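You operate a simulated robot arm through the tools that you are given. There is no shell and no other tool.

You run a simulated robot arm. Do the job below in one go: nothing can be reset, and whatever is moved stays where it is left.

Task
Loosen both bolts of the clamped yellow block, then open the bench vise.
Fine: use the red driver and put it back; free the grey lever, slide the jaw fully open; the other blocks stay. Set down upright: red driver.

The check looks at the end state, three seconds after you hand in, the way a careful person would. Anything else that was tipped, shoved, dropped, spilled or broken makes it a failure.

Robot
A 7-joint arm with a fingered hand, fixed in place. Base frame: the origin is at the foot of the arm, x ahead of it, y to its left, z up. Units: mm, degrees, N and s.
With the tool pointing down near the work surface it reaches from about 360 to 700 mm from the base axis. Its first joint turns from -69.0 to 172.0 degrees. Payload 3.2 kg.
The tool frame sits at the grasp point between the pads (the TCP): z along the fingers, y along the line on which they close. The tips reach 26 mm beyond it. The gripper opens to 88 mm. The gripper's body begins 30 mm behind the TCP. The gripper is a hand of 5 fingers: y runs from the thumb to the fingers, the wrist lies at [-16, -108, -172] in the tool frame, and closing takes about 1.5 s.
Orientation is told as [roll, pitch, yaw] about the base's x, y, z axes, in that order, counted from this pose: with the fingers straight down and the wrist toward the robot, the tool's x, y and z point along [0, 1, 0], [1, 0, 0] and [0, 0, -1] of the base frame.

Tools
- The arm moves only by the tool servo_tool. Its argument "moves" is a list of rows, each a list of 6 numbers: the shift along the base's x, y, z in mm, then the turn, a rotation vector about the base's x, y, z in rad. In form: [[x, y, z, rx, ry, rz], ...]. A call has 1 to 20 rows; each row is the pose to reach, as a shift and turn from the pose commanded when the call began. "fingers" is the closure, from 0 (fully open) to 1 (shut), set as the call begins (left out, the last holds). Each row takes 0.2 s and may step no farther than 50 mm and 8.6 degrees from the row before; otherwise, or with a gripper value out of range, the whole call is refused. A pose out of reach is approached as far as the arm can. The call stops where the force on the tool passes 40 N (or 10 N more than at its start, if that is more) or the arm is blocked; 0.2 s more then pass. Each finger travels about 72 mm/s and halts on what it meets, pressing with about 23 N; the grip force reading is that of the motor and also rises with nothing between the fingers. The clock runs only during rows and for 0.2 s after the last one: add rows that repeat a pose to give the fingers time. It gives the time, the measured TCP pose, the force on the tool (base axes), the opening and the grip force at its end, in the units of the frame above (readings bear some noise), with the torque about the TCP (base axes, N m) and any sound that the robot's microphone picked up.
- Cameras (640 x 400 px; columns grow to the right, rows downward): "scene" is fixed at [398.9, 498.7, 1473.5]; the picture's right is [-1.00, -0.07, 0.00], its down [-0.04, 0.59, -0.81] and it looks along [0.06, -0.80, -0.59] (base axes); focal length 309 px, centre (320, 200). "wrist" rides on the gripper at [67, -98, -117] in the tool frame; the picture's right is [-0.71, 0.33, -0.62], its down [-0.65, -0.65, 0.39] and it looks along [-0.28, 0.68, 0.68] (tool axes); focal length 234 px, centre (320, 200). There is no depth. A picture from a camera that has moved, and an enlarged one, comes with that camera's place and axes in the base frame and with its lens.
- capture(camera): a new picture of that camera. The clock stands still meanwhile.
- slide_trunk(by): slides the trunk up (or, below 0, down) by that many mm; the arm rides with it, the base frame stays. It gives what a move gives, with no picture.
- move_fingers(index, middle, ring, little, thumb_bend, thumb_turn): sets how far each is bent, from 0 (flat) to 1 (curled in); at 0.3 the hand is open as for a grip, at 0.7 the pads meet at the TCP. One left out holds its place. A second passes; each finger stops where it meets its share of the squeeze, and holds until it gets a number again. A gripper value or a shape takes the hand back. It gives what a move gives, with no picture; readings hold the bend of each and the force on index, middle, ring, little, thumb and palm. thumb_turn goes from beside the hand (0) to across from the fingers (1), as for a grip.
- grasp_type(shape): the hand has 5 fingers and takes this shape, open, in about a second: jaw (thumb against the fingers, like two jaws); tri (thumb and two fingers); tip (a fingertip pinch); poke (one finger out to press); point (the index stretched); flat (the hand flat); cup (the hand cupped); fist (a fist). The gripper value then closes the fingers along that shape, each until it touches; the sizes above hold for jaw. It gives what a move gives, with no picture.
- close_up(camera, box): a new picture of the part [left, top, right, bottom] of that camera's present view, enlarged. The clock stands still meanwhile.
- job_done(): hands the job in; it is judged then, once.

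Places have to be worked out from the pictures, the camera data and where the tool is seen. Open the gripper and draw the arm clear of the work before you hand the job in, unless the task says otherwise.

The tools are called after ">>>" as name(argument=value, ...) on one line, values as JSON. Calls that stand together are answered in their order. servo_tool: Moves the arm, as the interface text tells. Its arguments: {"type":"object","properties":{"moves":{"type":"array"},"fingers":{"type":"number"}},"required":["moves"]} The other tools are called the same way: slide_trunk (by) slides the trunk up or down; grasp_type (shape) gives the hand a shape; move_fingers (index, middle, ring, little, thumb_bend, thumb_turn) moves the fingers one by one; capture (camera) takes a picture; close_up (camera, box) takes an enlarged picture of a part of a camera's view; job_done () hands the job in.

At the start:

```text
time: 0.0
position: [534.3, -102.4, 1141.5]
tool_rot: [0.1, 0.0, 0.0]
contact_force: [-0.5, 0.0, -0.3]
torque: [0.0, -0.04, 0.01]
opening: 87.6
grasp_force: 0.1
shape: jaw
bend: [0.3, 0.3, 0.3, 0.3, 0.3, 0.97]
finger forces: [0.0, 0.0, 0.0, 0.0, 0.0, 0.1]
trunk travel left (down, up): [-700.0, 140.0]
```

scene: 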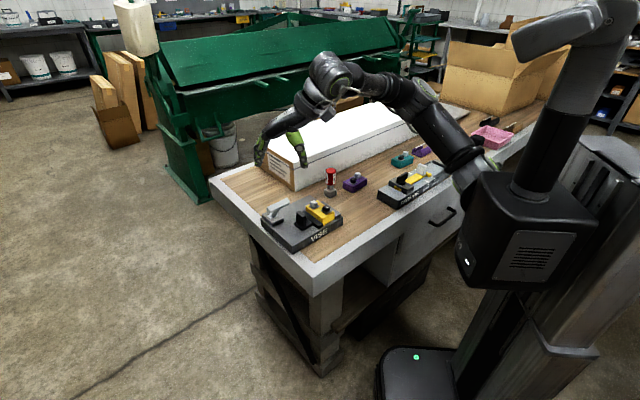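
wrist: 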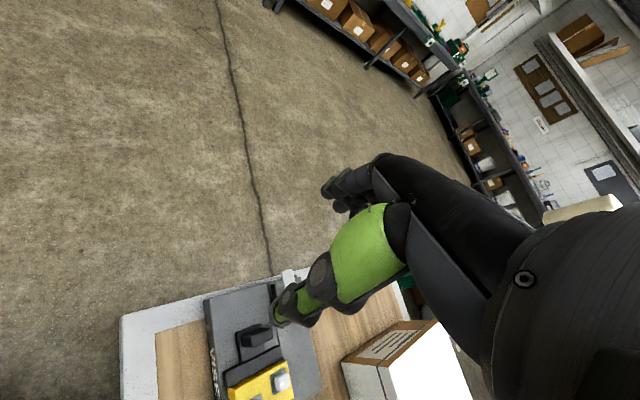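

I start by looking closely at the bench from the fixed camera to find the driver, the vises and the blocks.

>>> close_up(camera="scene", box=[240, 150, 400, 250])

>>> close_up(camera="scene", box=[360, 110, 520, 210])

>>> close_up(camera="scene", box=[255, 190, 351, 250])

```text
4.00 times, centred on (320, 200) of scene
camera zoom: at [398.9, 498.7, 1473.5], right [-1.0, -0.07, 0.0], down [-0.04, 0.59, -0.81], along [0.06, -0.8, -0.59], focal length 1237 px, centre (320, 200)
```

zoom: 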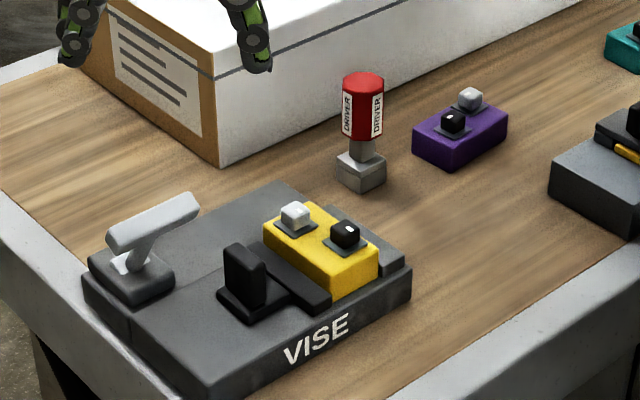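

```text
4.00 times, centred on (440, 160) of scene
camera zoom: at [398.9, 498.7, 1473.5], right [-1.0, -0.07, 0.0], down [-0.04, 0.59, -0.81], along [0.06, -0.8, -0.59], focal length 1237 px, centre (-160, 360)
```

zoom: 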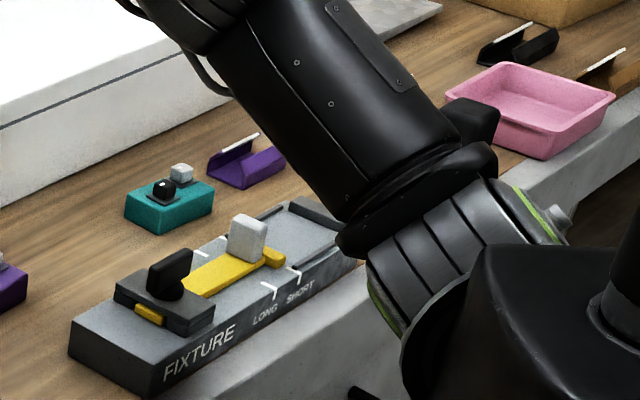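

```text
6.67 times, centred on (303, 220) of scene
camera zoom: at [398.9, 498.7, 1473.5], right [-1.0, -0.07, 0.0], down [-0.04, 0.59, -0.81], along [0.06, -0.8, -0.59], focal length 2061 px, centre (433, 67)
```

zoom: 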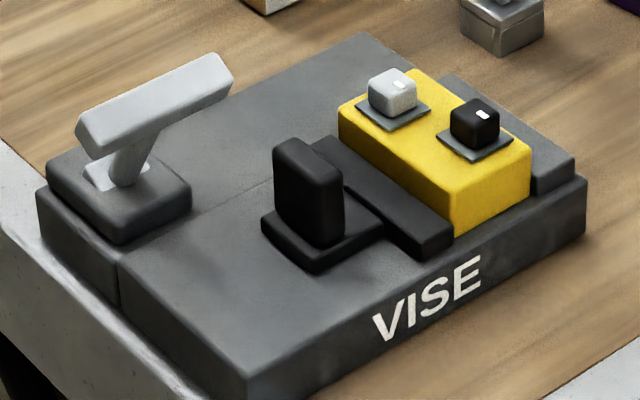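

The silver bolt on the yellow block triangulates to about (473, -257, 903), and the driver stands near (425, -362). I move the hand back and a little lower so the wrist camera looks at the vise from closer.

>>> servo_tool(moves=[[-40, -25, 0, 0, 0, 0], [-80, -50, 0, 0, 0, 0], [-120, -75, -10, 0, 0, 0], [-160, -100, -20, 0, 0, 0], [-199, -124, -30, 0, 0, 0], [-199, -124, -40, 0, 0, 0]])

>>> capture(camera="wrist")

>>> capture(camera="scene")

```text
time: 1.4
position: [333.5, -227.3, 1102.9]
tool_rot: [-0.1, 0.1, 0.2]
contact_force: [0.2, -0.3, -0.3]
torque: [-0.06, 0.04, -0.02]
opening: 87.8
grasp_force: 0.0
shape: jaw
bend: [0.3, 0.3, 0.3, 0.3, 0.3, 0.97]
finger forces: [0.0, 0.0, 0.0, 0.1, 0.0, 0.0]
trunk travel left (down, up): [-700.0, 140.0]
```

```text
taken
camera wrist: at [237.8, -160.2, 1219.3], right [0.33, -0.71, 0.62], down [-0.65, -0.65, -0.39], along [0.68, -0.28, -0.68], focal length 234 px, centre (320, 200)
```

wrist: 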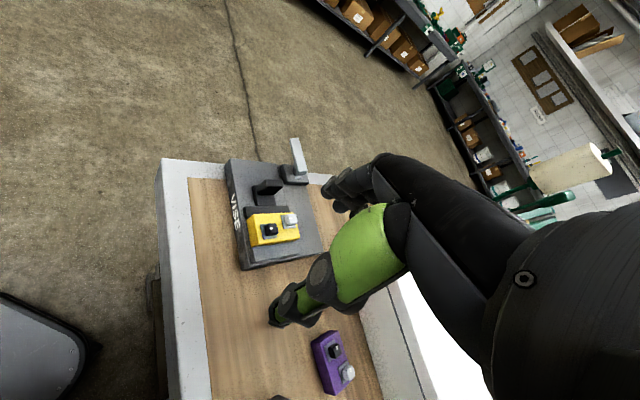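

```text
taken
```

scene: 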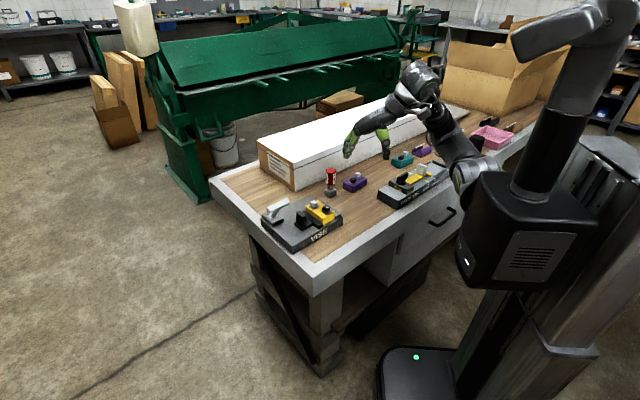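

The driver is hidden behind the hand here, but the vise is visible; I enlarge that part.

>>> close_up(camera="wrist", box=[200, 120, 360, 280])

>>> close_up(camera="scene", box=[320, 100, 480, 200])

```text
2.50 times, centred on (280, 200) of wrist
camera zoom: at [237.8, -160.2, 1219.3], right [0.33, -0.71, 0.62], down [-0.65, -0.65, -0.39], along [0.68, -0.28, -0.68], focal length 585 px, centre (420, 200)
```

zoom: 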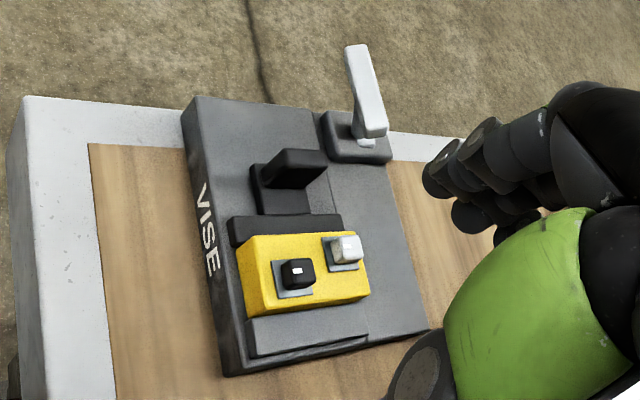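

```text
4.00 times, centred on (400, 150) of scene
camera zoom: at [398.9, 498.7, 1473.5], right [-1.0, -0.07, 0.0], down [-0.04, 0.59, -0.81], along [0.06, -0.8, -0.59], focal length 1237 px, centre (0, 400)
```

zoom: 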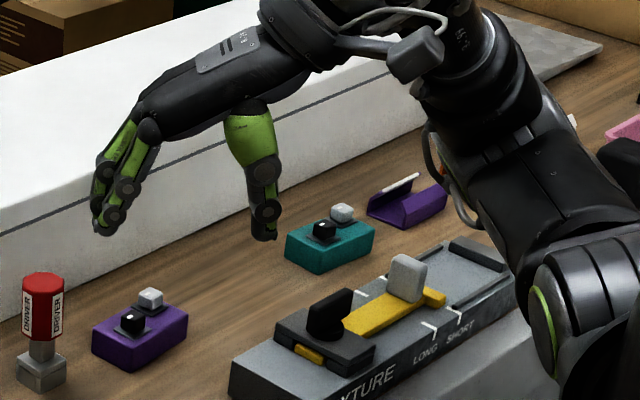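

The bolts sit diagonally on the block and the bench runs at about 43° to the base x axis. I turn the hand along the bench (yaw -43°) and move it so the driver shows in the clear left part of the wrist view.

>>> servo_tool(moves=[[0, -33, 0, 0, 0, -0.125], [2, -66, -10, 0, 0, -0.25], [3, -99, -20, 0, 0, -0.375], [4, -132, -35, 0, 0, -0.5], [5, -165, -50, 0, 0, -0.625], [5, -196, -63, 0, 0, -0.75], [5, -196, -63, 0, 0, -0.75]])

>>> capture(camera="wrist")

>>> capture(camera="scene")

```text
time: 3.0
position: [339.3, -423.2, 1041.1]
tool_rot: [0.1, 0.1, -43.1]
contact_force: [-0.9, -0.1, -0.6]
torque: [-0.02, -0.02, 0.0]
opening: 87.8
grasp_force: 0.0
shape: jaw
bend: [0.3, 0.3, 0.3, 0.3, 0.3, 0.97]
finger forces: [0.1, 0.1, 0.1, 0.0, 0.0, 0.0]
trunk travel left (down, up): [-700.0, 140.0]
```

```text
taken
camera wrist: at [314.4, -307.9, 1158.5], right [-0.24, -0.74, 0.62], down [-0.92, -0.03, -0.39], along [0.31, -0.67, -0.68], focal length 234 px, centre (320, 200)
```

wrist: 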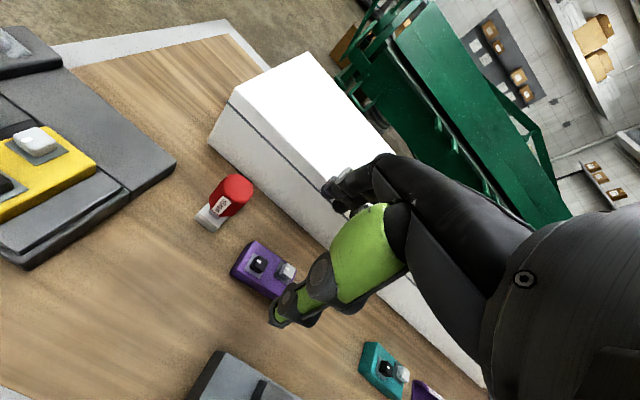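

```text
taken
```

scene: 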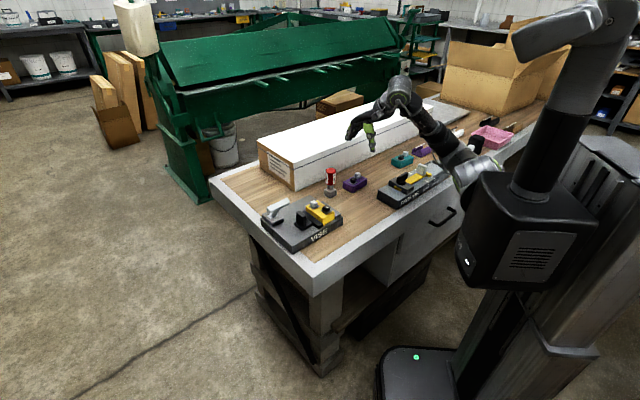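

The driver and vise are both in view now; I enlarge them for measuring.

>>> close_up(camera="wrist", box=[160, 150, 320, 310])

>>> close_up(camera="wrist", box=[0, 20, 240, 280])

>>> close_up(camera="scene", box=[300, 150, 380, 200])

```text
2.50 times, centred on (240, 230) of wrist
camera zoom: at [314.4, -307.9, 1158.5], right [-0.24, -0.74, 0.62], down [-0.92, -0.03, -0.39], along [0.31, -0.67, -0.68], focal length 585 px, centre (520, 125)
```

zoom: 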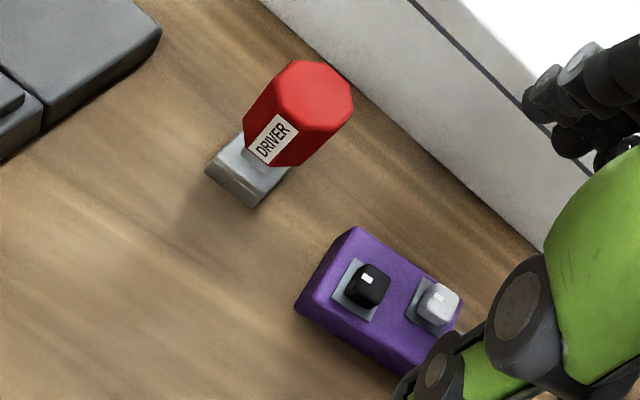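

```text
1.54 times, centred on (120, 150) of wrist
camera zoom: at [314.4, -307.9, 1158.5], right [-0.24, -0.74, 0.62], down [-0.92, -0.03, -0.39], along [0.31, -0.67, -0.68], focal length 360 px, centre (628, 277)
```

zoom: 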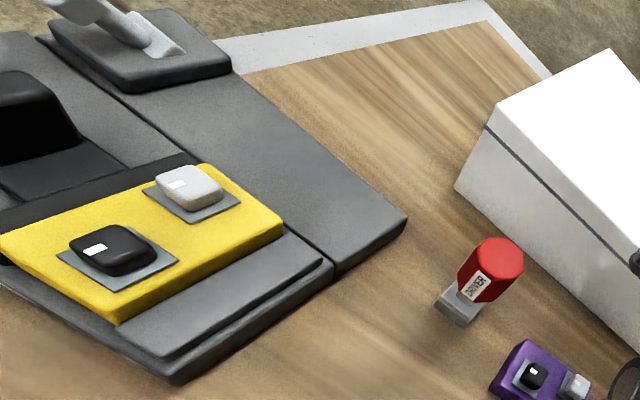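

```text
8.00 times, centred on (340, 175) of scene
camera zoom: at [398.9, 498.7, 1473.5], right [-1.0, -0.07, 0.0], down [-0.04, 0.59, -0.81], along [0.06, -0.8, -0.59], focal length 2473 px, centre (160, 400)
```

zoom: 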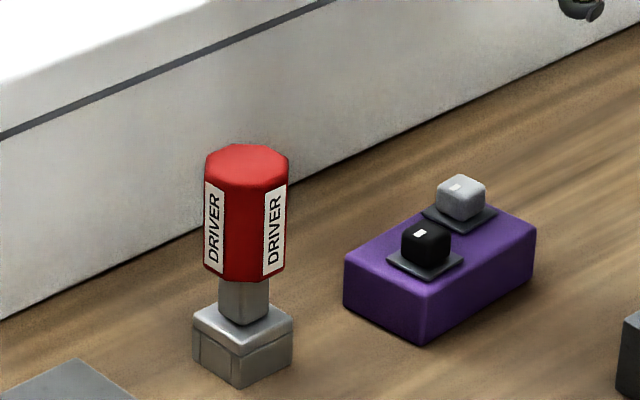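

The handle's top centre comes out near (433, -418, 924), with the bench top near z = 824. I enlarge the driver's socket and the bolt heads further to read how the squares are turned.

>>> close_up(camera="wrist", box=[185, 165, 265, 245])

>>> close_up(camera="wrist", box=[0, 110, 100, 220])

>>> close_up(camera="scene", box=[300, 192, 348, 226])

```text
5.00 times, centred on (225, 205) of wrist
camera zoom: at [314.4, -307.9, 1158.5], right [-0.24, -0.74, 0.62], down [-0.92, -0.03, -0.39], along [0.31, -0.67, -0.68], focal length 1171 px, centre (795, 175)
```

zoom: 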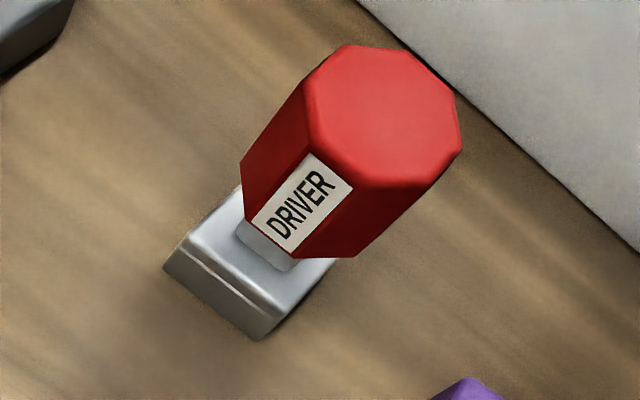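

```text
3.64 times, centred on (50, 165) of wrist
camera zoom: at [314.4, -307.9, 1158.5], right [-0.24, -0.74, 0.62], down [-0.92, -0.03, -0.39], along [0.31, -0.67, -0.68], focal length 852 px, centre (1302, 327)
```

zoom: 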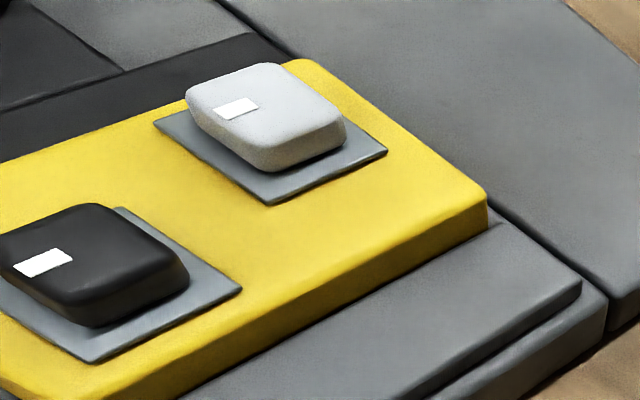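

```text
11.76 times, centred on (324, 209) of scene
camera zoom: at [398.9, 498.7, 1473.5], right [-1.0, -0.07, 0.0], down [-0.04, 0.59, -0.81], along [0.06, -0.8, -0.59], focal length 3637 px, centre (273, 94)
```

zoom: 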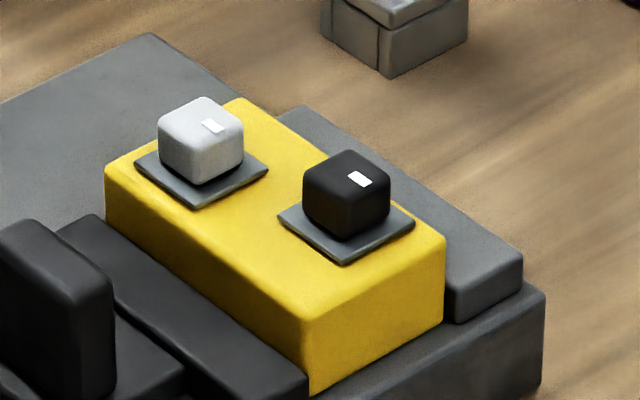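

The socket, the bolt heads (≈17 mm squares) and the vise all line up at about 43.5°, so the driver fits at the hand yaw it is picked at. Before grasping I test, in free air above the bolts, how far the hand can turn in yaw.

>>> servo_tool(moves=[[24, 35, 5, 0, 0, 0], [48, 70, 10, 0, 0, 0], [72, 105, 15, 0, 0, 0], [96, 140, 20, 0, 0, 0], [119, 170, 25, 0, 0, 0], [119, 170, 25, 0, 0, 0.14], [119, 170, 25, 0, 0, 0.28], [119, 170, 25, 0, 0, 0.42], [119, 170, 25, 0, 0, 0.56], [119, 170, 25, 0, 0, 0.7], [119, 170, 25, 0, 0, 0.84], [119, 170, 25, 0, 0, 0.98], [119, 170, 25, 0, 0, 1.12], [119, 170, 25, 0, 0, 1.26], [119, 170, 25, 0, 0, 1.4], [119, 170, 25, 0, 0, 1.54], [119, 170, 25, 0, 0, 1.68], [119, 170, 25, 0, 0, 1.82], [119, 170, 25, 0, 0, 1.82]])

>>> capture(camera="scene")

>>> capture(camera="wrist")

```text
time: 7.0
position: [351.2, -57.8, 1110.3]
tool_rot: [0.1, 0.2, 61.3]
contact_force: [-0.2, 0.4, 0.0]
torque: [-0.01, -0.01, 0.01]
opening: 88.1
grasp_force: 0.1
shape: jaw
bend: [0.3, 0.3, 0.3, 0.3, 0.3, 0.97]
finger forces: [0.0, 0.0, 0.0, 0.1, 0.1, 0.0]
out of reach, approached as far as the arm can: row 13, 14, 15, 16, 17, 18, 19
trunk travel left (down, up): [-700.0, 140.0]
```

```text
taken
```

scene: 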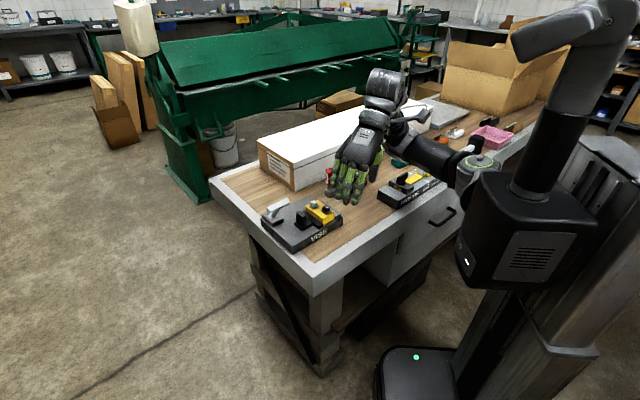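

```text
taken
camera wrist: at [246.5, -110.8, 1228.6], right [0.78, -0.05, 0.62], down [0.25, -0.89, -0.39], along [0.57, 0.46, -0.68], focal length 234 px, centre (320, 200)
```

wrist: 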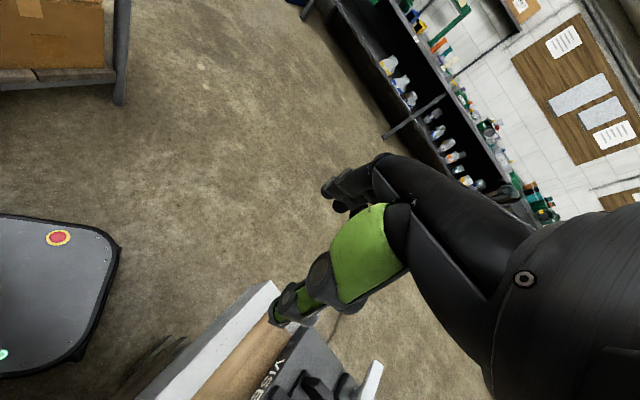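

Yaw beyond about +15° is out of reach there with the arm at this height. I turn back and read the pose to learn which pose is held as the commanded one.

>>> servo_tool(moves=[[0, 0, 0, 0, 0, -0.14], [0, 0, 0, 0, 0, -0.28], [0, 0, 0, 0, 0, -0.42], [0, 0, 0, 0, 0, -0.56], [0, 0, 0, 0, 0, -0.7], [0, 0, 0, 0, 0, -0.84], [0, 0, 0, 0, 0, -0.98], [0, 0, 0, 0, 0, -1.12], [0, 0, 0, 0, 0, -1.26], [0, 0, 0, 0, 0, -1.4], [0, 0, 0, 0, 0, -1.4]])

```text
time: 9.4
position: [346.0, -55.1, 1112.4]
tool_rot: [0.1, 0.1, -19.0]
contact_force: [0.2, -0.1, -0.6]
torque: [0.01, 0.0, 0.03]
opening: 88.2
grasp_force: 0.1
shape: jaw
bend: [0.3, 0.3, 0.3, 0.3, 0.3, 0.97]
finger forces: [0.0, 0.1, 0.0, 0.0, 0.0, 0.0]
trunk travel left (down, up): [-700.0, 140.0]
```

The commanded pose follows the reached one. I go back above the bolts and test the negative yaw range.

>>> servo_tool(moves=[[22, -40, -9, 0, 0, 0], [44, -80, -18, 0, 0, 0], [66, -120, -27, 0, 0, 0], [88, -160, -36, 0, 0, 0], [112, -198, -46, 0, 0, 0], [112, -198, -46, 0, 0, -0.14], [112, -198, -46, 0, 0, -0.28], [112, -198, -46, 0, 0, -0.42], [112, -198, -46, 0, 0, -0.56], [112, -198, -46, 0, 0, -0.7], [112, -198, -46, 0, 0, -0.84], [112, -198, -46, 0, 0, -0.98], [112, -198, -46, 0, 0, -1.12], [112, -198, -46, 0, 0, -1.26], [112, -198, -46, 0, 0, -1.4], [112, -198, -46, 0, 0, -1.54], [112, -198, -46, 0, 0, -1.68], [112, -198, -46, 0, 0, -1.82], [112, -198, -46, 0, 0, -1.96], [112, -198, -46, 0, 0, -1.96]])

>>> capture(camera="scene")

>>> capture(camera="wrist")

```text
time: 13.6
position: [459.5, -253.7, 1068.0]
tool_rot: [0.0, 0.0, -131.3]
contact_force: [-1.2, 0.1, 0.0]
torque: [-0.01, -0.03, 0.01]
opening: 87.9
grasp_force: 0.0
shape: jaw
bend: [0.3, 0.3, 0.3, 0.3, 0.3, 0.97]
finger forces: [0.0, 0.1, 0.0, 0.1, 0.1, 0.0]
trunk travel left (down, up): [-700.0, 140.0]
```

```text
taken
```

scene: 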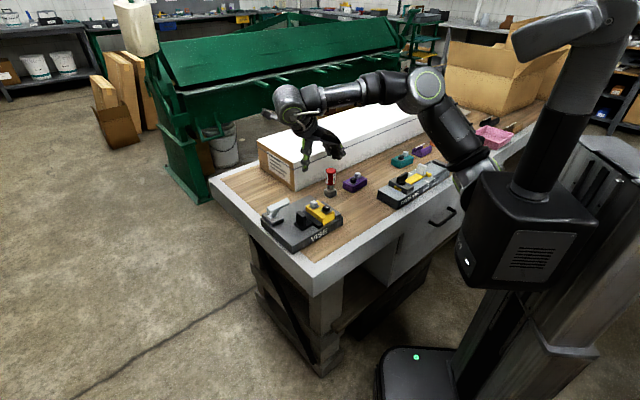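

```text
taken
camera wrist: at [573.4, -224.4, 1184.1], right [-0.75, 0.22, 0.62], down [-0.06, 0.92, -0.39], along [-0.66, -0.33, -0.68], focal length 234 px, centre (320, 200)
```

wrist: 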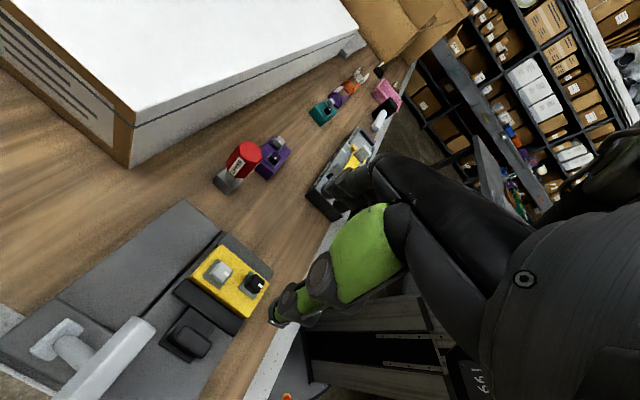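

Negative yaw reaches at least -131°, so I can grip the driver at about -91.5° and still turn roughly 100° counterclockwise. This view also shows the vise from the other side, so I enlarge it.

>>> close_up(camera="wrist", box=[0, 200, 300, 400])

>>> close_up(camera="wrist", box=[190, 120, 310, 210])

>>> close_up(camera="wrist", box=[160, 230, 290, 330])

```text
2.00 times, centred on (150, 300) of wrist
camera zoom: at [573.4, -224.4, 1184.1], right [-0.75, 0.22, 0.62], down [-0.06, 0.92, -0.39], along [-0.66, -0.33, -0.68], focal length 468 px, centre (660, 0)
```

zoom: 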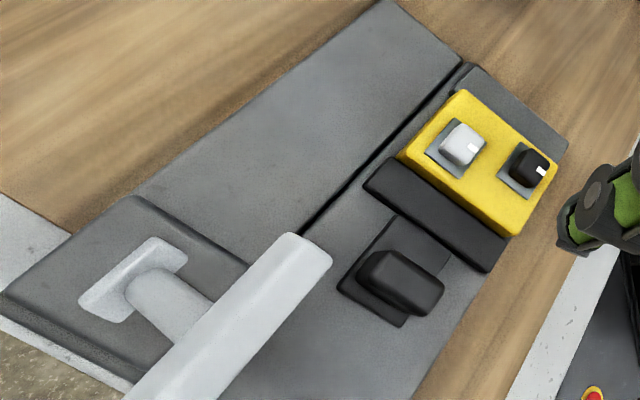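

```text
4.44 times, centred on (250, 165) of wrist
camera zoom: at [573.4, -224.4, 1184.1], right [-0.75, 0.22, 0.62], down [-0.06, 0.92, -0.39], along [-0.66, -0.33, -0.68], focal length 1041 px, centre (631, 356)
```

zoom: 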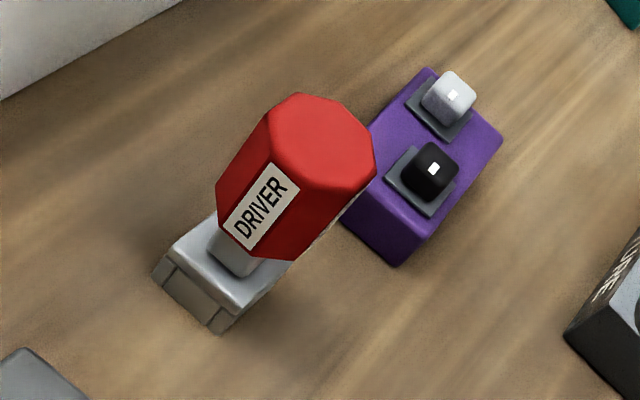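

```text
4.00 times, centred on (225, 280) of wrist
camera zoom: at [573.4, -224.4, 1184.1], right [-0.75, 0.22, 0.62], down [-0.06, 0.92, -0.39], along [-0.66, -0.33, -0.68], focal length 937 px, centre (700, -120)
```

zoom: 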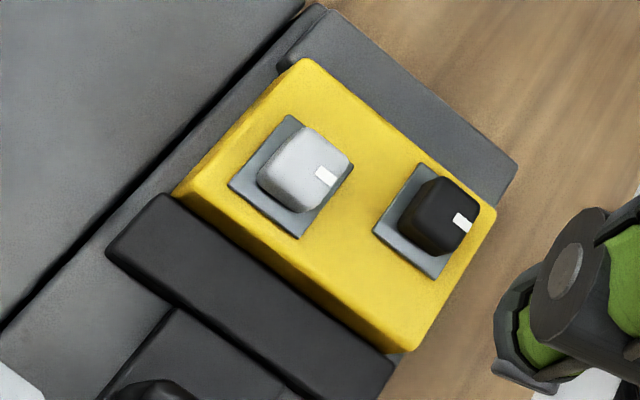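

All views agree: driver axis about (432.5, -416.6), bottom 824, top 926; silver bolt top (474.8, -261.6, 904), black bolt top (437.7, -241.1, 904), and the lever bar at z≈935 well to the side. I move above the driver at yaw -136.5° so the pads meet its flats.

>>> servo_tool(moves=[[-7, -40, 0, 0, 0, -0.03], [-14, -80, -10, 0, 0, -0.06], [-21, -120, -25, 0, 0, -0.09], [-27, -163, -45, 0, 0, -0.09], [-27, -163, -58, 0, 0, -0.09], [-27, -163, -58, 0, 0, -0.09]])

>>> capture(camera="wrist")

>>> close_up(camera="scene", box=[260, 90, 420, 210])

```text
time: 15.0
position: [432.3, -415.4, 1008.6]
tool_rot: [0.2, 0.0, -136.4]
contact_force: [0.5, 0.6, -0.1]
torque: [-0.01, -0.02, 0.02]
opening: 88.0
grasp_force: 0.1
shape: jaw
bend: [0.3, 0.3, 0.3, 0.3, 0.3, 0.97]
finger forces: [0.0, 0.0, 0.0, 0.0, 0.0, 0.0]
trunk travel left (down, up): [-700.0, 140.0]
```

```text
taken
camera wrist: at [548.9, -397.1, 1124.9], right [-0.73, 0.28, 0.62], down [0.03, 0.92, -0.39], along [-0.68, -0.27, -0.68], focal length 234 px, centre (320, 200)
```

wrist: 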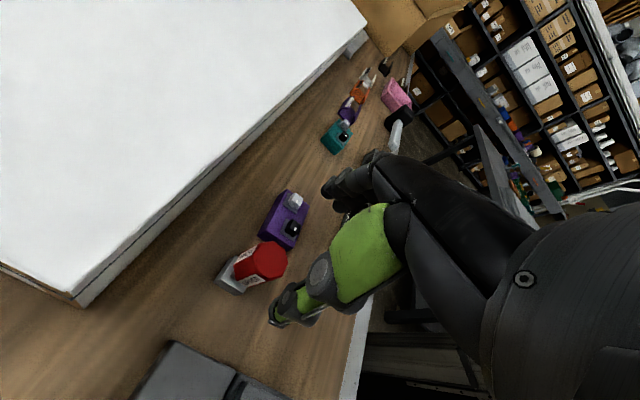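

```text
3.33 times, centred on (340, 150) of scene
camera zoom: at [398.9, 498.7, 1473.5], right [-1.0, -0.07, 0.0], down [-0.04, 0.59, -0.81], along [0.06, -0.8, -0.59], focal length 1031 px, centre (253, 367)
```

zoom: 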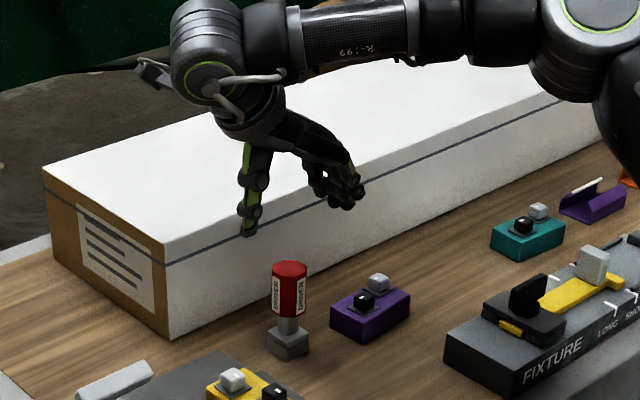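

The hand is lined up above the driver; I enlarge the wrist view to check the residual offset before going down.

>>> close_up(camera="wrist", box=[200, 220, 320, 310])

```text
4.44 times, centred on (260, 265) of wrist
camera zoom: at [548.9, -397.1, 1124.9], right [-0.73, 0.28, 0.62], down [0.03, 0.92, -0.39], along [-0.68, -0.27, -0.68], focal length 1041 px, centre (587, -89)
```

zoom: 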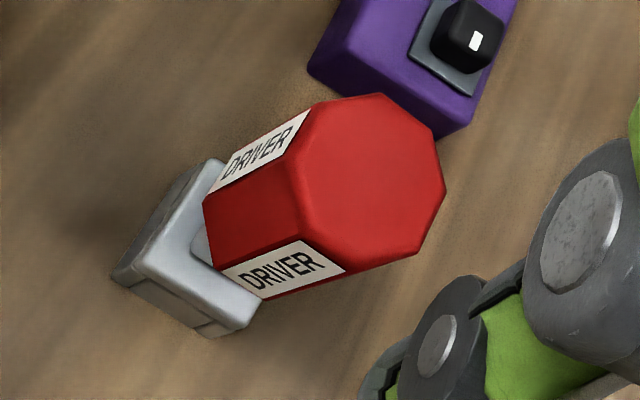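

Centre of the handle top reads (434, -416.5), within 2 mm of the TCP. I correct by a millimetre and lower most of the way, then look again.

>>> servo_tool(moves=[[0.7, -1.0, -20, 0, 0, 0], [0.7, -1.0, -40, 0, 0, 0], [0.7, -1.0, -60, 0, 0, 0], [0.7, -1.0, -75, 0, 0, 0], [0.7, -1.0, -75, 0, 0, 0]])

>>> capture(camera="wrist")

>>> close_up(camera="scene", box=[280, 110, 400, 200])

```text
time: 16.2
position: [432.4, -416.5, 933.4]
tool_rot: [0.2, 0.2, -136.3]
contact_force: [-0.1, -0.5, 0.2]
torque: [-0.01, -0.01, -0.02]
opening: 87.6
grasp_force: 0.0
shape: jaw
bend: [0.3, 0.3, 0.3, 0.3, 0.3, 0.97]
finger forces: [0.1, 0.0, 0.0, 0.0, 0.0, 0.0]
trunk travel left (down, up): [-700.0, 140.0]
```

```text
taken
camera wrist: at [549.2, -398.1, 1051.5], right [-0.73, 0.28, 0.62], down [0.03, 0.92, -0.39], along [-0.68, -0.27, -0.68], focal length 234 px, centre (320, 200)
```

wrist: 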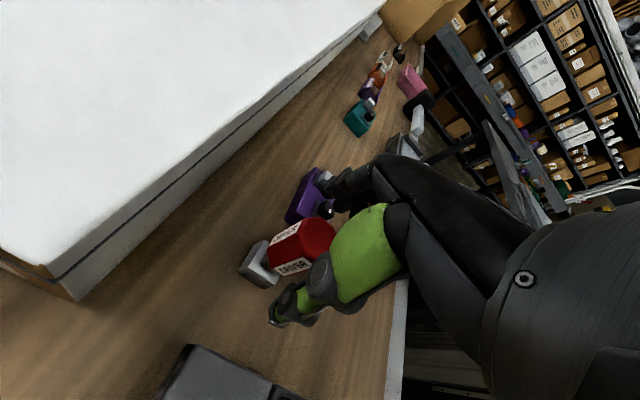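

```text
4.44 times, centred on (340, 155) of scene
camera zoom: at [398.9, 498.7, 1473.5], right [-1.0, -0.07, 0.0], down [-0.04, 0.59, -0.81], along [0.06, -0.8, -0.59], focal length 1374 px, centre (231, 400)
```

zoom: 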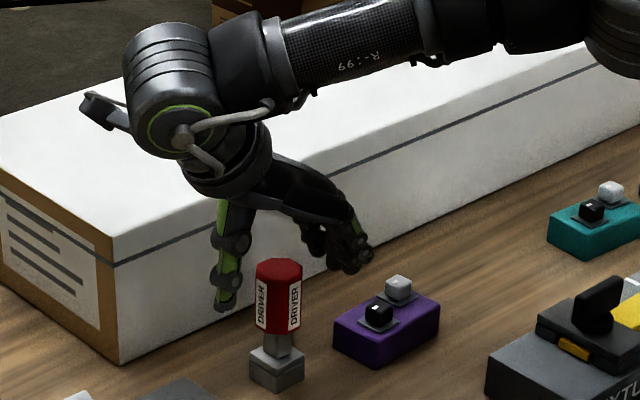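

The handle sits between thumb and fingers with clearance all round. I lower to z≈904 and look once more before closing.

>>> servo_tool(moves=[[0.4, -0.1, -10, 0, 0, 0], [0.4, -0.1, -20, 0, 0, 0], [0.4, -0.1, -29, 0, 0, 0], [0.4, -0.1, -29, 0, 0, 0]])

>>> close_up(camera="wrist", box=[220, 120, 420, 320])

>>> close_up(camera="scene", box=[290, 130, 390, 200])

```text
time: 17.2
position: [433.2, -417.6, 906.0]
tool_rot: [0.0, 0.1, -136.4]
contact_force: [-0.2, -0.2, -0.5]
torque: [0.01, 0.02, 0.01]
opening: 87.8
grasp_force: 0.1
shape: jaw
bend: [0.3, 0.3, 0.3, 0.3, 0.3, 0.97]
finger forces: [0.1, 0.1, 0.1, 0.1, 0.0, 0.0]
trunk travel left (down, up): [-700.0, 140.0]
```

```text
2.00 times, centred on (320, 220) of wrist
camera zoom: at [549.6, -398.1, 1022.9], right [-0.73, 0.28, 0.62], down [0.03, 0.92, -0.39], along [-0.68, -0.27, -0.68], focal length 468 px, centre (320, 160)
```

zoom: 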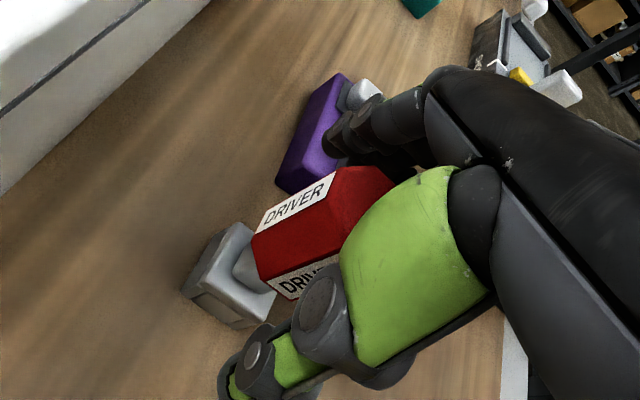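

```text
5.71 times, centred on (340, 165) of scene
camera zoom: at [398.9, 498.7, 1473.5], right [-1.0, -0.07, 0.0], down [-0.04, 0.59, -0.81], along [0.06, -0.8, -0.59], focal length 1767 px, centre (206, 400)
```

zoom: 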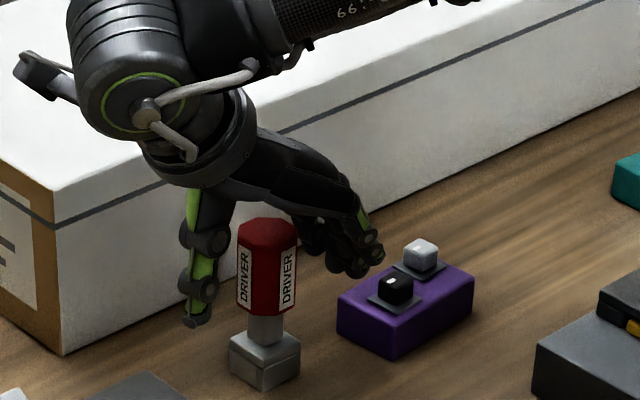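

Clearances look right, so I close the fingers on the handle and wait about 1.6 s.

>>> servo_tool(moves=[[0, 0, 0, 0, 0, 0], [0, 0, 0, 0, 0, 0], [0, 0, 0, 0, 0, 0], [0, 0, 0, 0, 0, 0], [0, 0, 0, 0, 0, 0], [0, 0, 0, 0, 0, 0], [0, 0, 0, 0, 0, 0], [0, 0, 0, 0, 0, 0]], fingers=1)

>>> close_up(camera="wrist", box=[220, 120, 420, 320])

>>> close_up(camera="scene", box=[290, 130, 390, 200])

```text
time: 19.0
position: [433.2, -417.3, 905.6]
tool_rot: [0.0, 0.0, -136.3]
contact_force: [-0.1, -0.5, -0.1]
torque: [0.02, -0.01, -0.04]
opening: 31.6
grasp_force: 22.9
shape: jaw
bend: [0.55, 0.49, 0.73, 0.6, 0.41, 1.0]
finger forces: [12.4, 6.6, 0.0, 0.0, 19.8, 0.0]
trunk travel left (down, up): [-700.0, 140.0]
```

```text
2.00 times, centred on (320, 220) of wrist
camera zoom: at [549.8, -398.3, 1022.7], right [-0.73, 0.28, 0.62], down [0.03, 0.92, -0.39], along [-0.68, -0.27, -0.68], focal length 468 px, centre (320, 160)
```

zoom: 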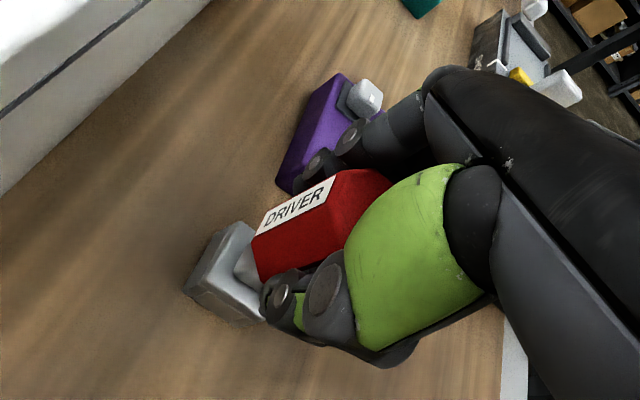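

```text
5.71 times, centred on (340, 165) of scene
camera zoom: at [398.9, 498.7, 1473.5], right [-1.0, -0.07, 0.0], down [-0.04, 0.59, -0.81], along [0.06, -0.8, -0.59], focal length 1767 px, centre (206, 400)
```

zoom: 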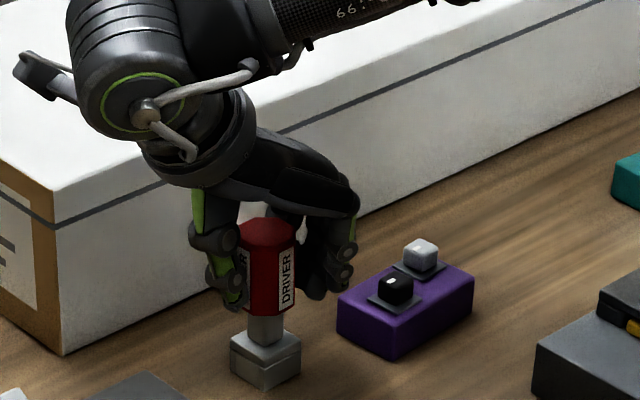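

Index, middle and thumb hold the handle (about 20 N) and the driver stayed upright. I lift it straight up by 110 mm and check it in the hand.

>>> servo_tool(moves=[[0, 0, 5, 0, 0, 0], [0, 0, 15, 0, 0, 0], [0, 0, 35, 0, 0, 0], [0, 0, 55, 0, 0, 0], [0, 0, 75, 0, 0, 0], [0, 0, 95, 0, 0, 0], [0, 0, 110, 0, 0, 0], [0, 0, 110, 0, 0, 0]])

>>> capture(camera="wrist")

>>> close_up(camera="scene", box=[280, 100, 400, 190])

```text
time: 20.8
position: [432.9, -416.9, 1016.7]
tool_rot: [-0.1, 0.0, -136.3]
contact_force: [0.1, -0.3, -1.3]
torque: [-0.01, 0.0, 0.0]
opening: 31.6
grasp_force: 22.8
shape: jaw
bend: [0.55, 0.49, 0.73, 0.6, 0.41, 1.0]
finger forces: [12.5, 6.7, 0.1, 0.0, 19.7, 0.0]
trunk travel left (down, up): [-700.0, 140.0]
```

```text
taken
camera wrist: at [549.7, -397.4, 1132.6], right [-0.73, 0.28, 0.62], down [0.03, 0.92, -0.39], along [-0.68, -0.27, -0.68], focal length 234 px, centre (320, 200)
```

wrist: 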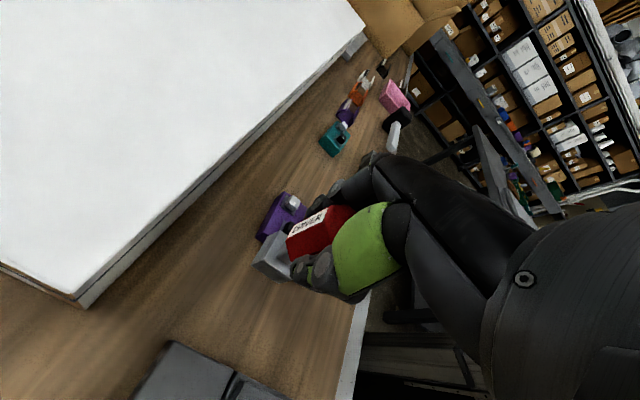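

```text
4.44 times, centred on (340, 145) of scene
camera zoom: at [398.9, 498.7, 1473.5], right [-1.0, -0.07, 0.0], down [-0.04, 0.59, -0.81], along [0.06, -0.8, -0.59], focal length 1374 px, centre (231, 444)
```

zoom: 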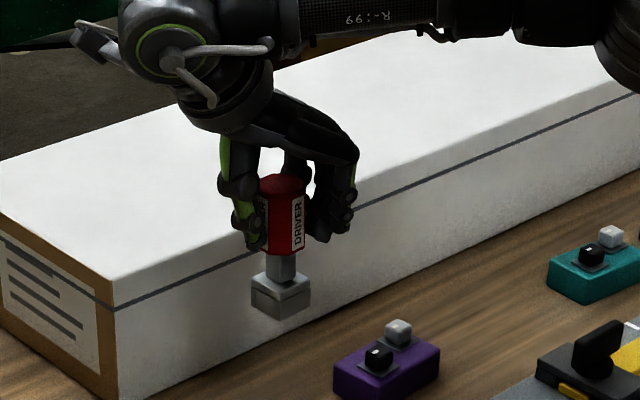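

The driver hangs straight in the grip. I carry it over to hover above the silver bolt, driver bottom about 15 mm above the head.

>>> servo_tool(moves=[[8, 30, 0, 0, 0, 0], [17, 62, 0, 0, 0, 0], [26, 95, 0, 0, 0, 0], [35, 128, 0, 0, 0, 0], [42.1, 154.9, -4, 0, 0, 0], [42.1, 154.9, -12, 0, 0, 0], [42.1, 154.9, -12, 0, 0, 0]])

>>> capture(camera="wrist")

>>> close_up(camera="scene", box=[290, 170, 354, 220])

>>> close_up(camera="wrist", box=[220, 190, 340, 310])

```text
time: 22.4
position: [474.4, -262.4, 1001.6]
tool_rot: [0.2, 0.1, -136.4]
contact_force: [0.4, 0.5, -1.3]
torque: [-0.01, 0.03, 0.02]
opening: 31.2
grasp_force: 22.6
shape: jaw
bend: [0.55, 0.49, 0.73, 0.6, 0.41, 1.0]
finger forces: [12.6, 6.8, 0.0, 0.1, 19.9, 0.1]
trunk travel left (down, up): [-700.0, 140.0]
```

```text
taken
camera wrist: at [591.6, -243.2, 1120.5], right [-0.73, 0.28, 0.62], down [0.03, 0.92, -0.39], along [-0.68, -0.27, -0.68], focal length 234 px, centre (320, 200)
```

wrist: 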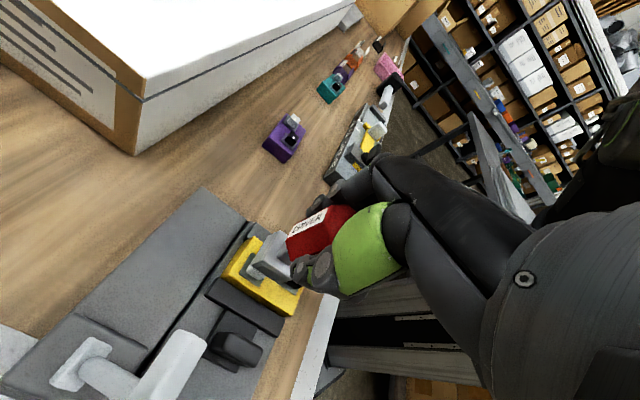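

```text
8.00 times, centred on (322, 195) of scene
camera zoom: at [398.9, 498.7, 1473.5], right [-1.0, -0.07, 0.0], down [-0.04, 0.59, -0.81], along [0.06, -0.8, -0.59], focal length 2473 px, centre (304, 240)
```

zoom: 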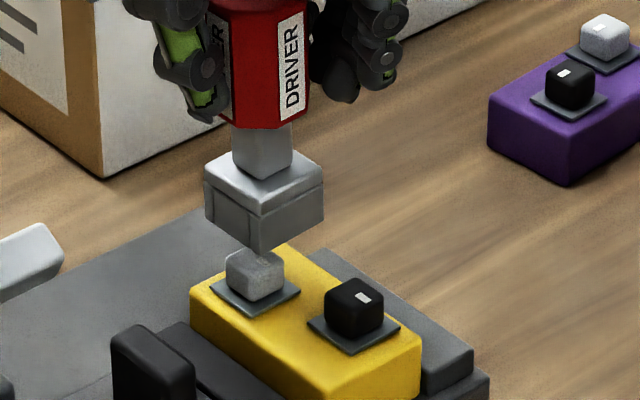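

```text
3.33 times, centred on (280, 250) of wrist
camera zoom: at [591.6, -243.2, 1120.5], right [-0.73, 0.28, 0.62], down [0.03, 0.92, -0.39], along [-0.68, -0.27, -0.68], focal length 781 px, centre (453, 33)
```

zoom: 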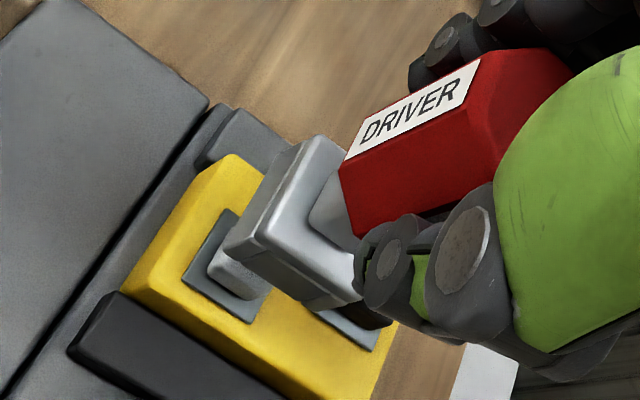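

Both views agree that the socket sits about 3 mm short in x and in y relative to the bolt. I correct by (+3.2, +3.0) and check again.

>>> servo_tool(moves=[[3.2, 3.0, 0, 0, 0, 0], [3.2, 3.0, -5, 0, 0, 0], [3.2, 3.0, -5, 0, 0, 0]])

>>> close_up(camera="scene", box=[298, 180, 338, 212])

>>> close_up(camera="wrist", box=[230, 210, 310, 290])

```text
time: 23.2
position: [477.9, -259.2, 998.5]
tool_rot: [0.0, 0.0, -136.4]
contact_force: [-0.4, 0.4, -1.5]
torque: [0.0, 0.01, 0.0]
opening: 30.8
grasp_force: 22.9
shape: jaw
bend: [0.55, 0.49, 0.73, 0.6, 0.41, 1.0]
finger forces: [12.6, 6.9, 0.1, 0.0, 19.8, 0.1]
trunk travel left (down, up): [-700.0, 140.0]
```

```text
12.50 times, centred on (318, 196) of scene
camera zoom: at [398.9, 498.7, 1473.5], right [-1.0, -0.07, 0.0], down [-0.04, 0.59, -0.81], along [0.06, -0.8, -0.59], focal length 3865 px, centre (345, 250)
```

zoom: 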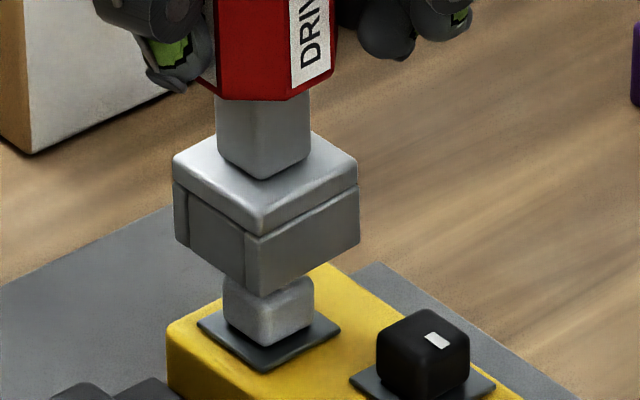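

```text
5.00 times, centred on (270, 250) of wrist
camera zoom: at [595.3, -240.7, 1115.2], right [-0.73, 0.28, 0.62], down [0.03, 0.92, -0.39], along [-0.68, -0.27, -0.68], focal length 1171 px, centre (570, -50)
```

zoom: 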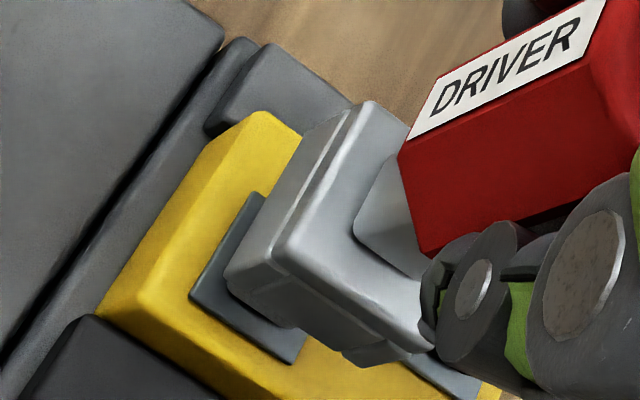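

Position now lines up in the scene, but the socket may be turned a few degrees against the bolt. I enlarge both views to measure that.

>>> close_up(camera="scene", box=[302, 186, 330, 208])

>>> close_up(camera="wrist", box=[238, 220, 288, 270])

```text
16.00 times, centred on (316, 197) of scene
camera zoom: at [398.9, 498.7, 1473.5], right [-1.0, -0.07, 0.0], down [-0.04, 0.59, -0.81], along [0.06, -0.8, -0.59], focal length 4947 px, centre (384, 248)
```

zoom: 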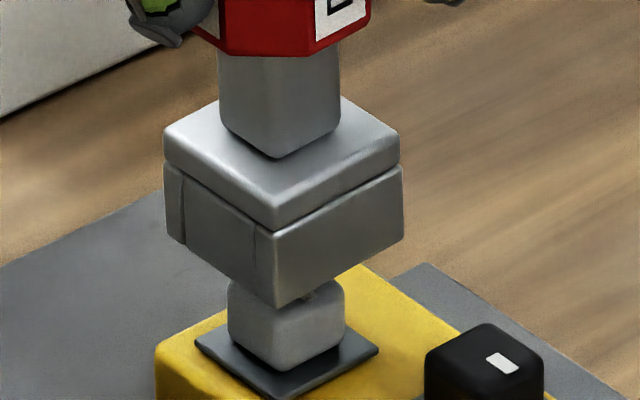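

```text
8.00 times, centred on (263, 245) of wrist
camera zoom: at [595.3, -240.7, 1115.2], right [-0.73, 0.28, 0.62], down [0.03, 0.92, -0.39], along [-0.68, -0.27, -0.68], focal length 1873 px, centre (776, -160)
```

zoom: 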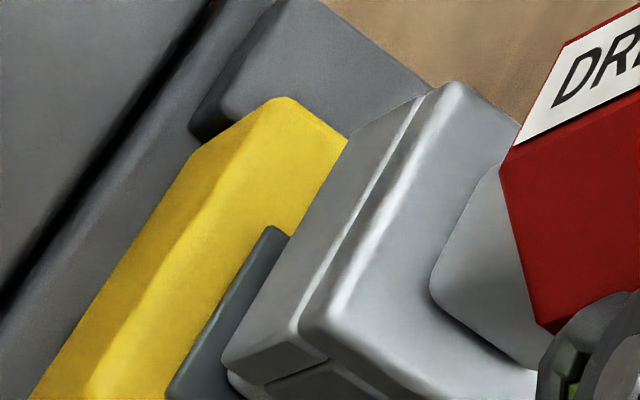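

Socket and bolt are turned alike (about 45°) and the offset is within ~1 mm. I nudge slightly and lower in small steps, watching the force.

>>> servo_tool(moves=[[-0.5, -0.4, -3, 0, 0, 0], [-0.5, -0.4, -6, 0, 0, 0], [-0.5, -0.4, -9, 0, 0, 0], [-0.5, -0.4, -12, 0, 0, 0], [-0.5, -0.4, -12, 0, 0, 0]])

>>> close_up(camera="scene", box=[302, 186, 330, 208])

>>> close_up(camera="wrist", box=[230, 215, 290, 275])

```text
time: 24.4
position: [477.8, -259.6, 986.8]
tool_rot: [0.0, 0.1, -136.4]
contact_force: [0.6, 0.4, -0.8]
torque: [0.01, 0.01, 0.01]
opening: 31.1
grasp_force: 22.5
shape: jaw
bend: [0.55, 0.49, 0.73, 0.6, 0.41, 1.0]
finger forces: [12.6, 6.7, 0.0, 0.0, 19.8, 0.1]
trunk travel left (down, up): [-700.0, 140.0]
```

```text
16.00 times, centred on (316, 197) of scene
camera zoom: at [398.9, 498.7, 1473.5], right [-1.0, -0.07, 0.0], down [-0.04, 0.59, -0.81], along [0.06, -0.8, -0.59], focal length 4947 px, centre (384, 248)
```

zoom: 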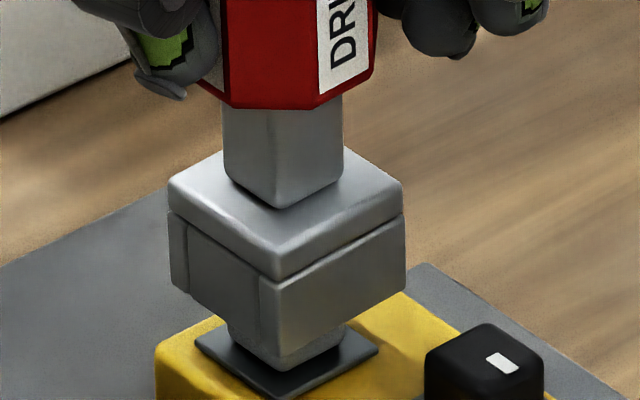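

```text
6.67 times, centred on (260, 245) of wrist
camera zoom: at [594.7, -240.8, 1103.6], right [-0.73, 0.28, 0.62], down [0.03, 0.92, -0.39], along [-0.68, -0.27, -0.68], focal length 1561 px, centre (720, -100)
```

zoom: 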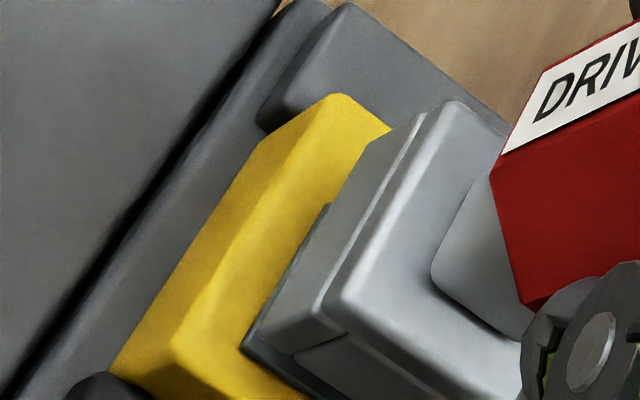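

Still no contact with the socket about level with the head's top. I continue in 2 mm steps.

>>> servo_tool(moves=[[0, 0, -2, 0, 0, 0], [0, 0, -4, 0, 0, 0], [0, 0, -4, 0, 0, 0]])

```text
time: 25.2
position: [478.1, -260.1, 982.4]
tool_rot: [-0.1, -0.1, -136.4]
contact_force: [-0.1, -0.5, -1.7]
torque: [0.0, 0.02, -0.01]
opening: 31.0
grasp_force: 23.2
shape: jaw
bend: [0.55, 0.49, 0.73, 0.6, 0.41, 1.0]
finger forces: [12.5, 6.7, 0.0, 0.0, 19.9, 0.0]
trunk travel left (down, up): [-700.0, 140.0]
```

>>> servo_tool(moves=[[0, 0, -2, 0, 0, 0], [0, 0, -4, 0, 0, 0], [0, 0, -4, 0, 0, 0]])

>>> close_up(camera="scene", box=[302, 186, 330, 208])

```text
time: 26.0
position: [476.8, -259.7, 978.3]
tool_rot: [0.0, 0.0, -136.3]
contact_force: [0.2, -0.3, -1.5]
torque: [-0.01, 0.0, -0.01]
opening: 31.4
grasp_force: 23.1
shape: jaw
bend: [0.55, 0.49, 0.73, 0.6, 0.41, 1.0]
finger forces: [12.6, 6.8, 0.0, 0.0, 19.9, 0.0]
trunk travel left (down, up): [-700.0, 140.0]
```

```text
16.00 times, centred on (316, 197) of scene
camera zoom: at [398.9, 498.7, 1473.5], right [-1.0, -0.07, 0.0], down [-0.04, 0.59, -0.81], along [0.06, -0.8, -0.59], focal length 4947 px, centre (384, 248)
```

zoom: 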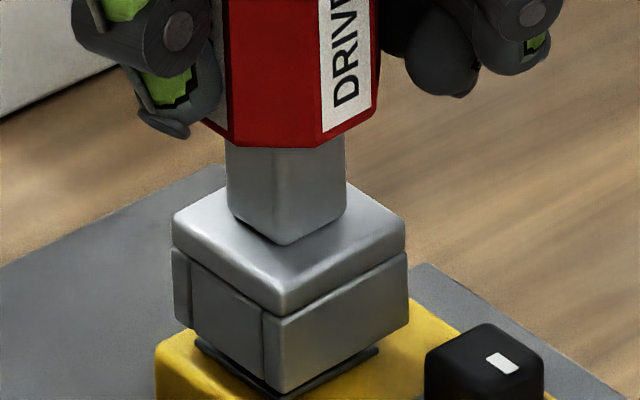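

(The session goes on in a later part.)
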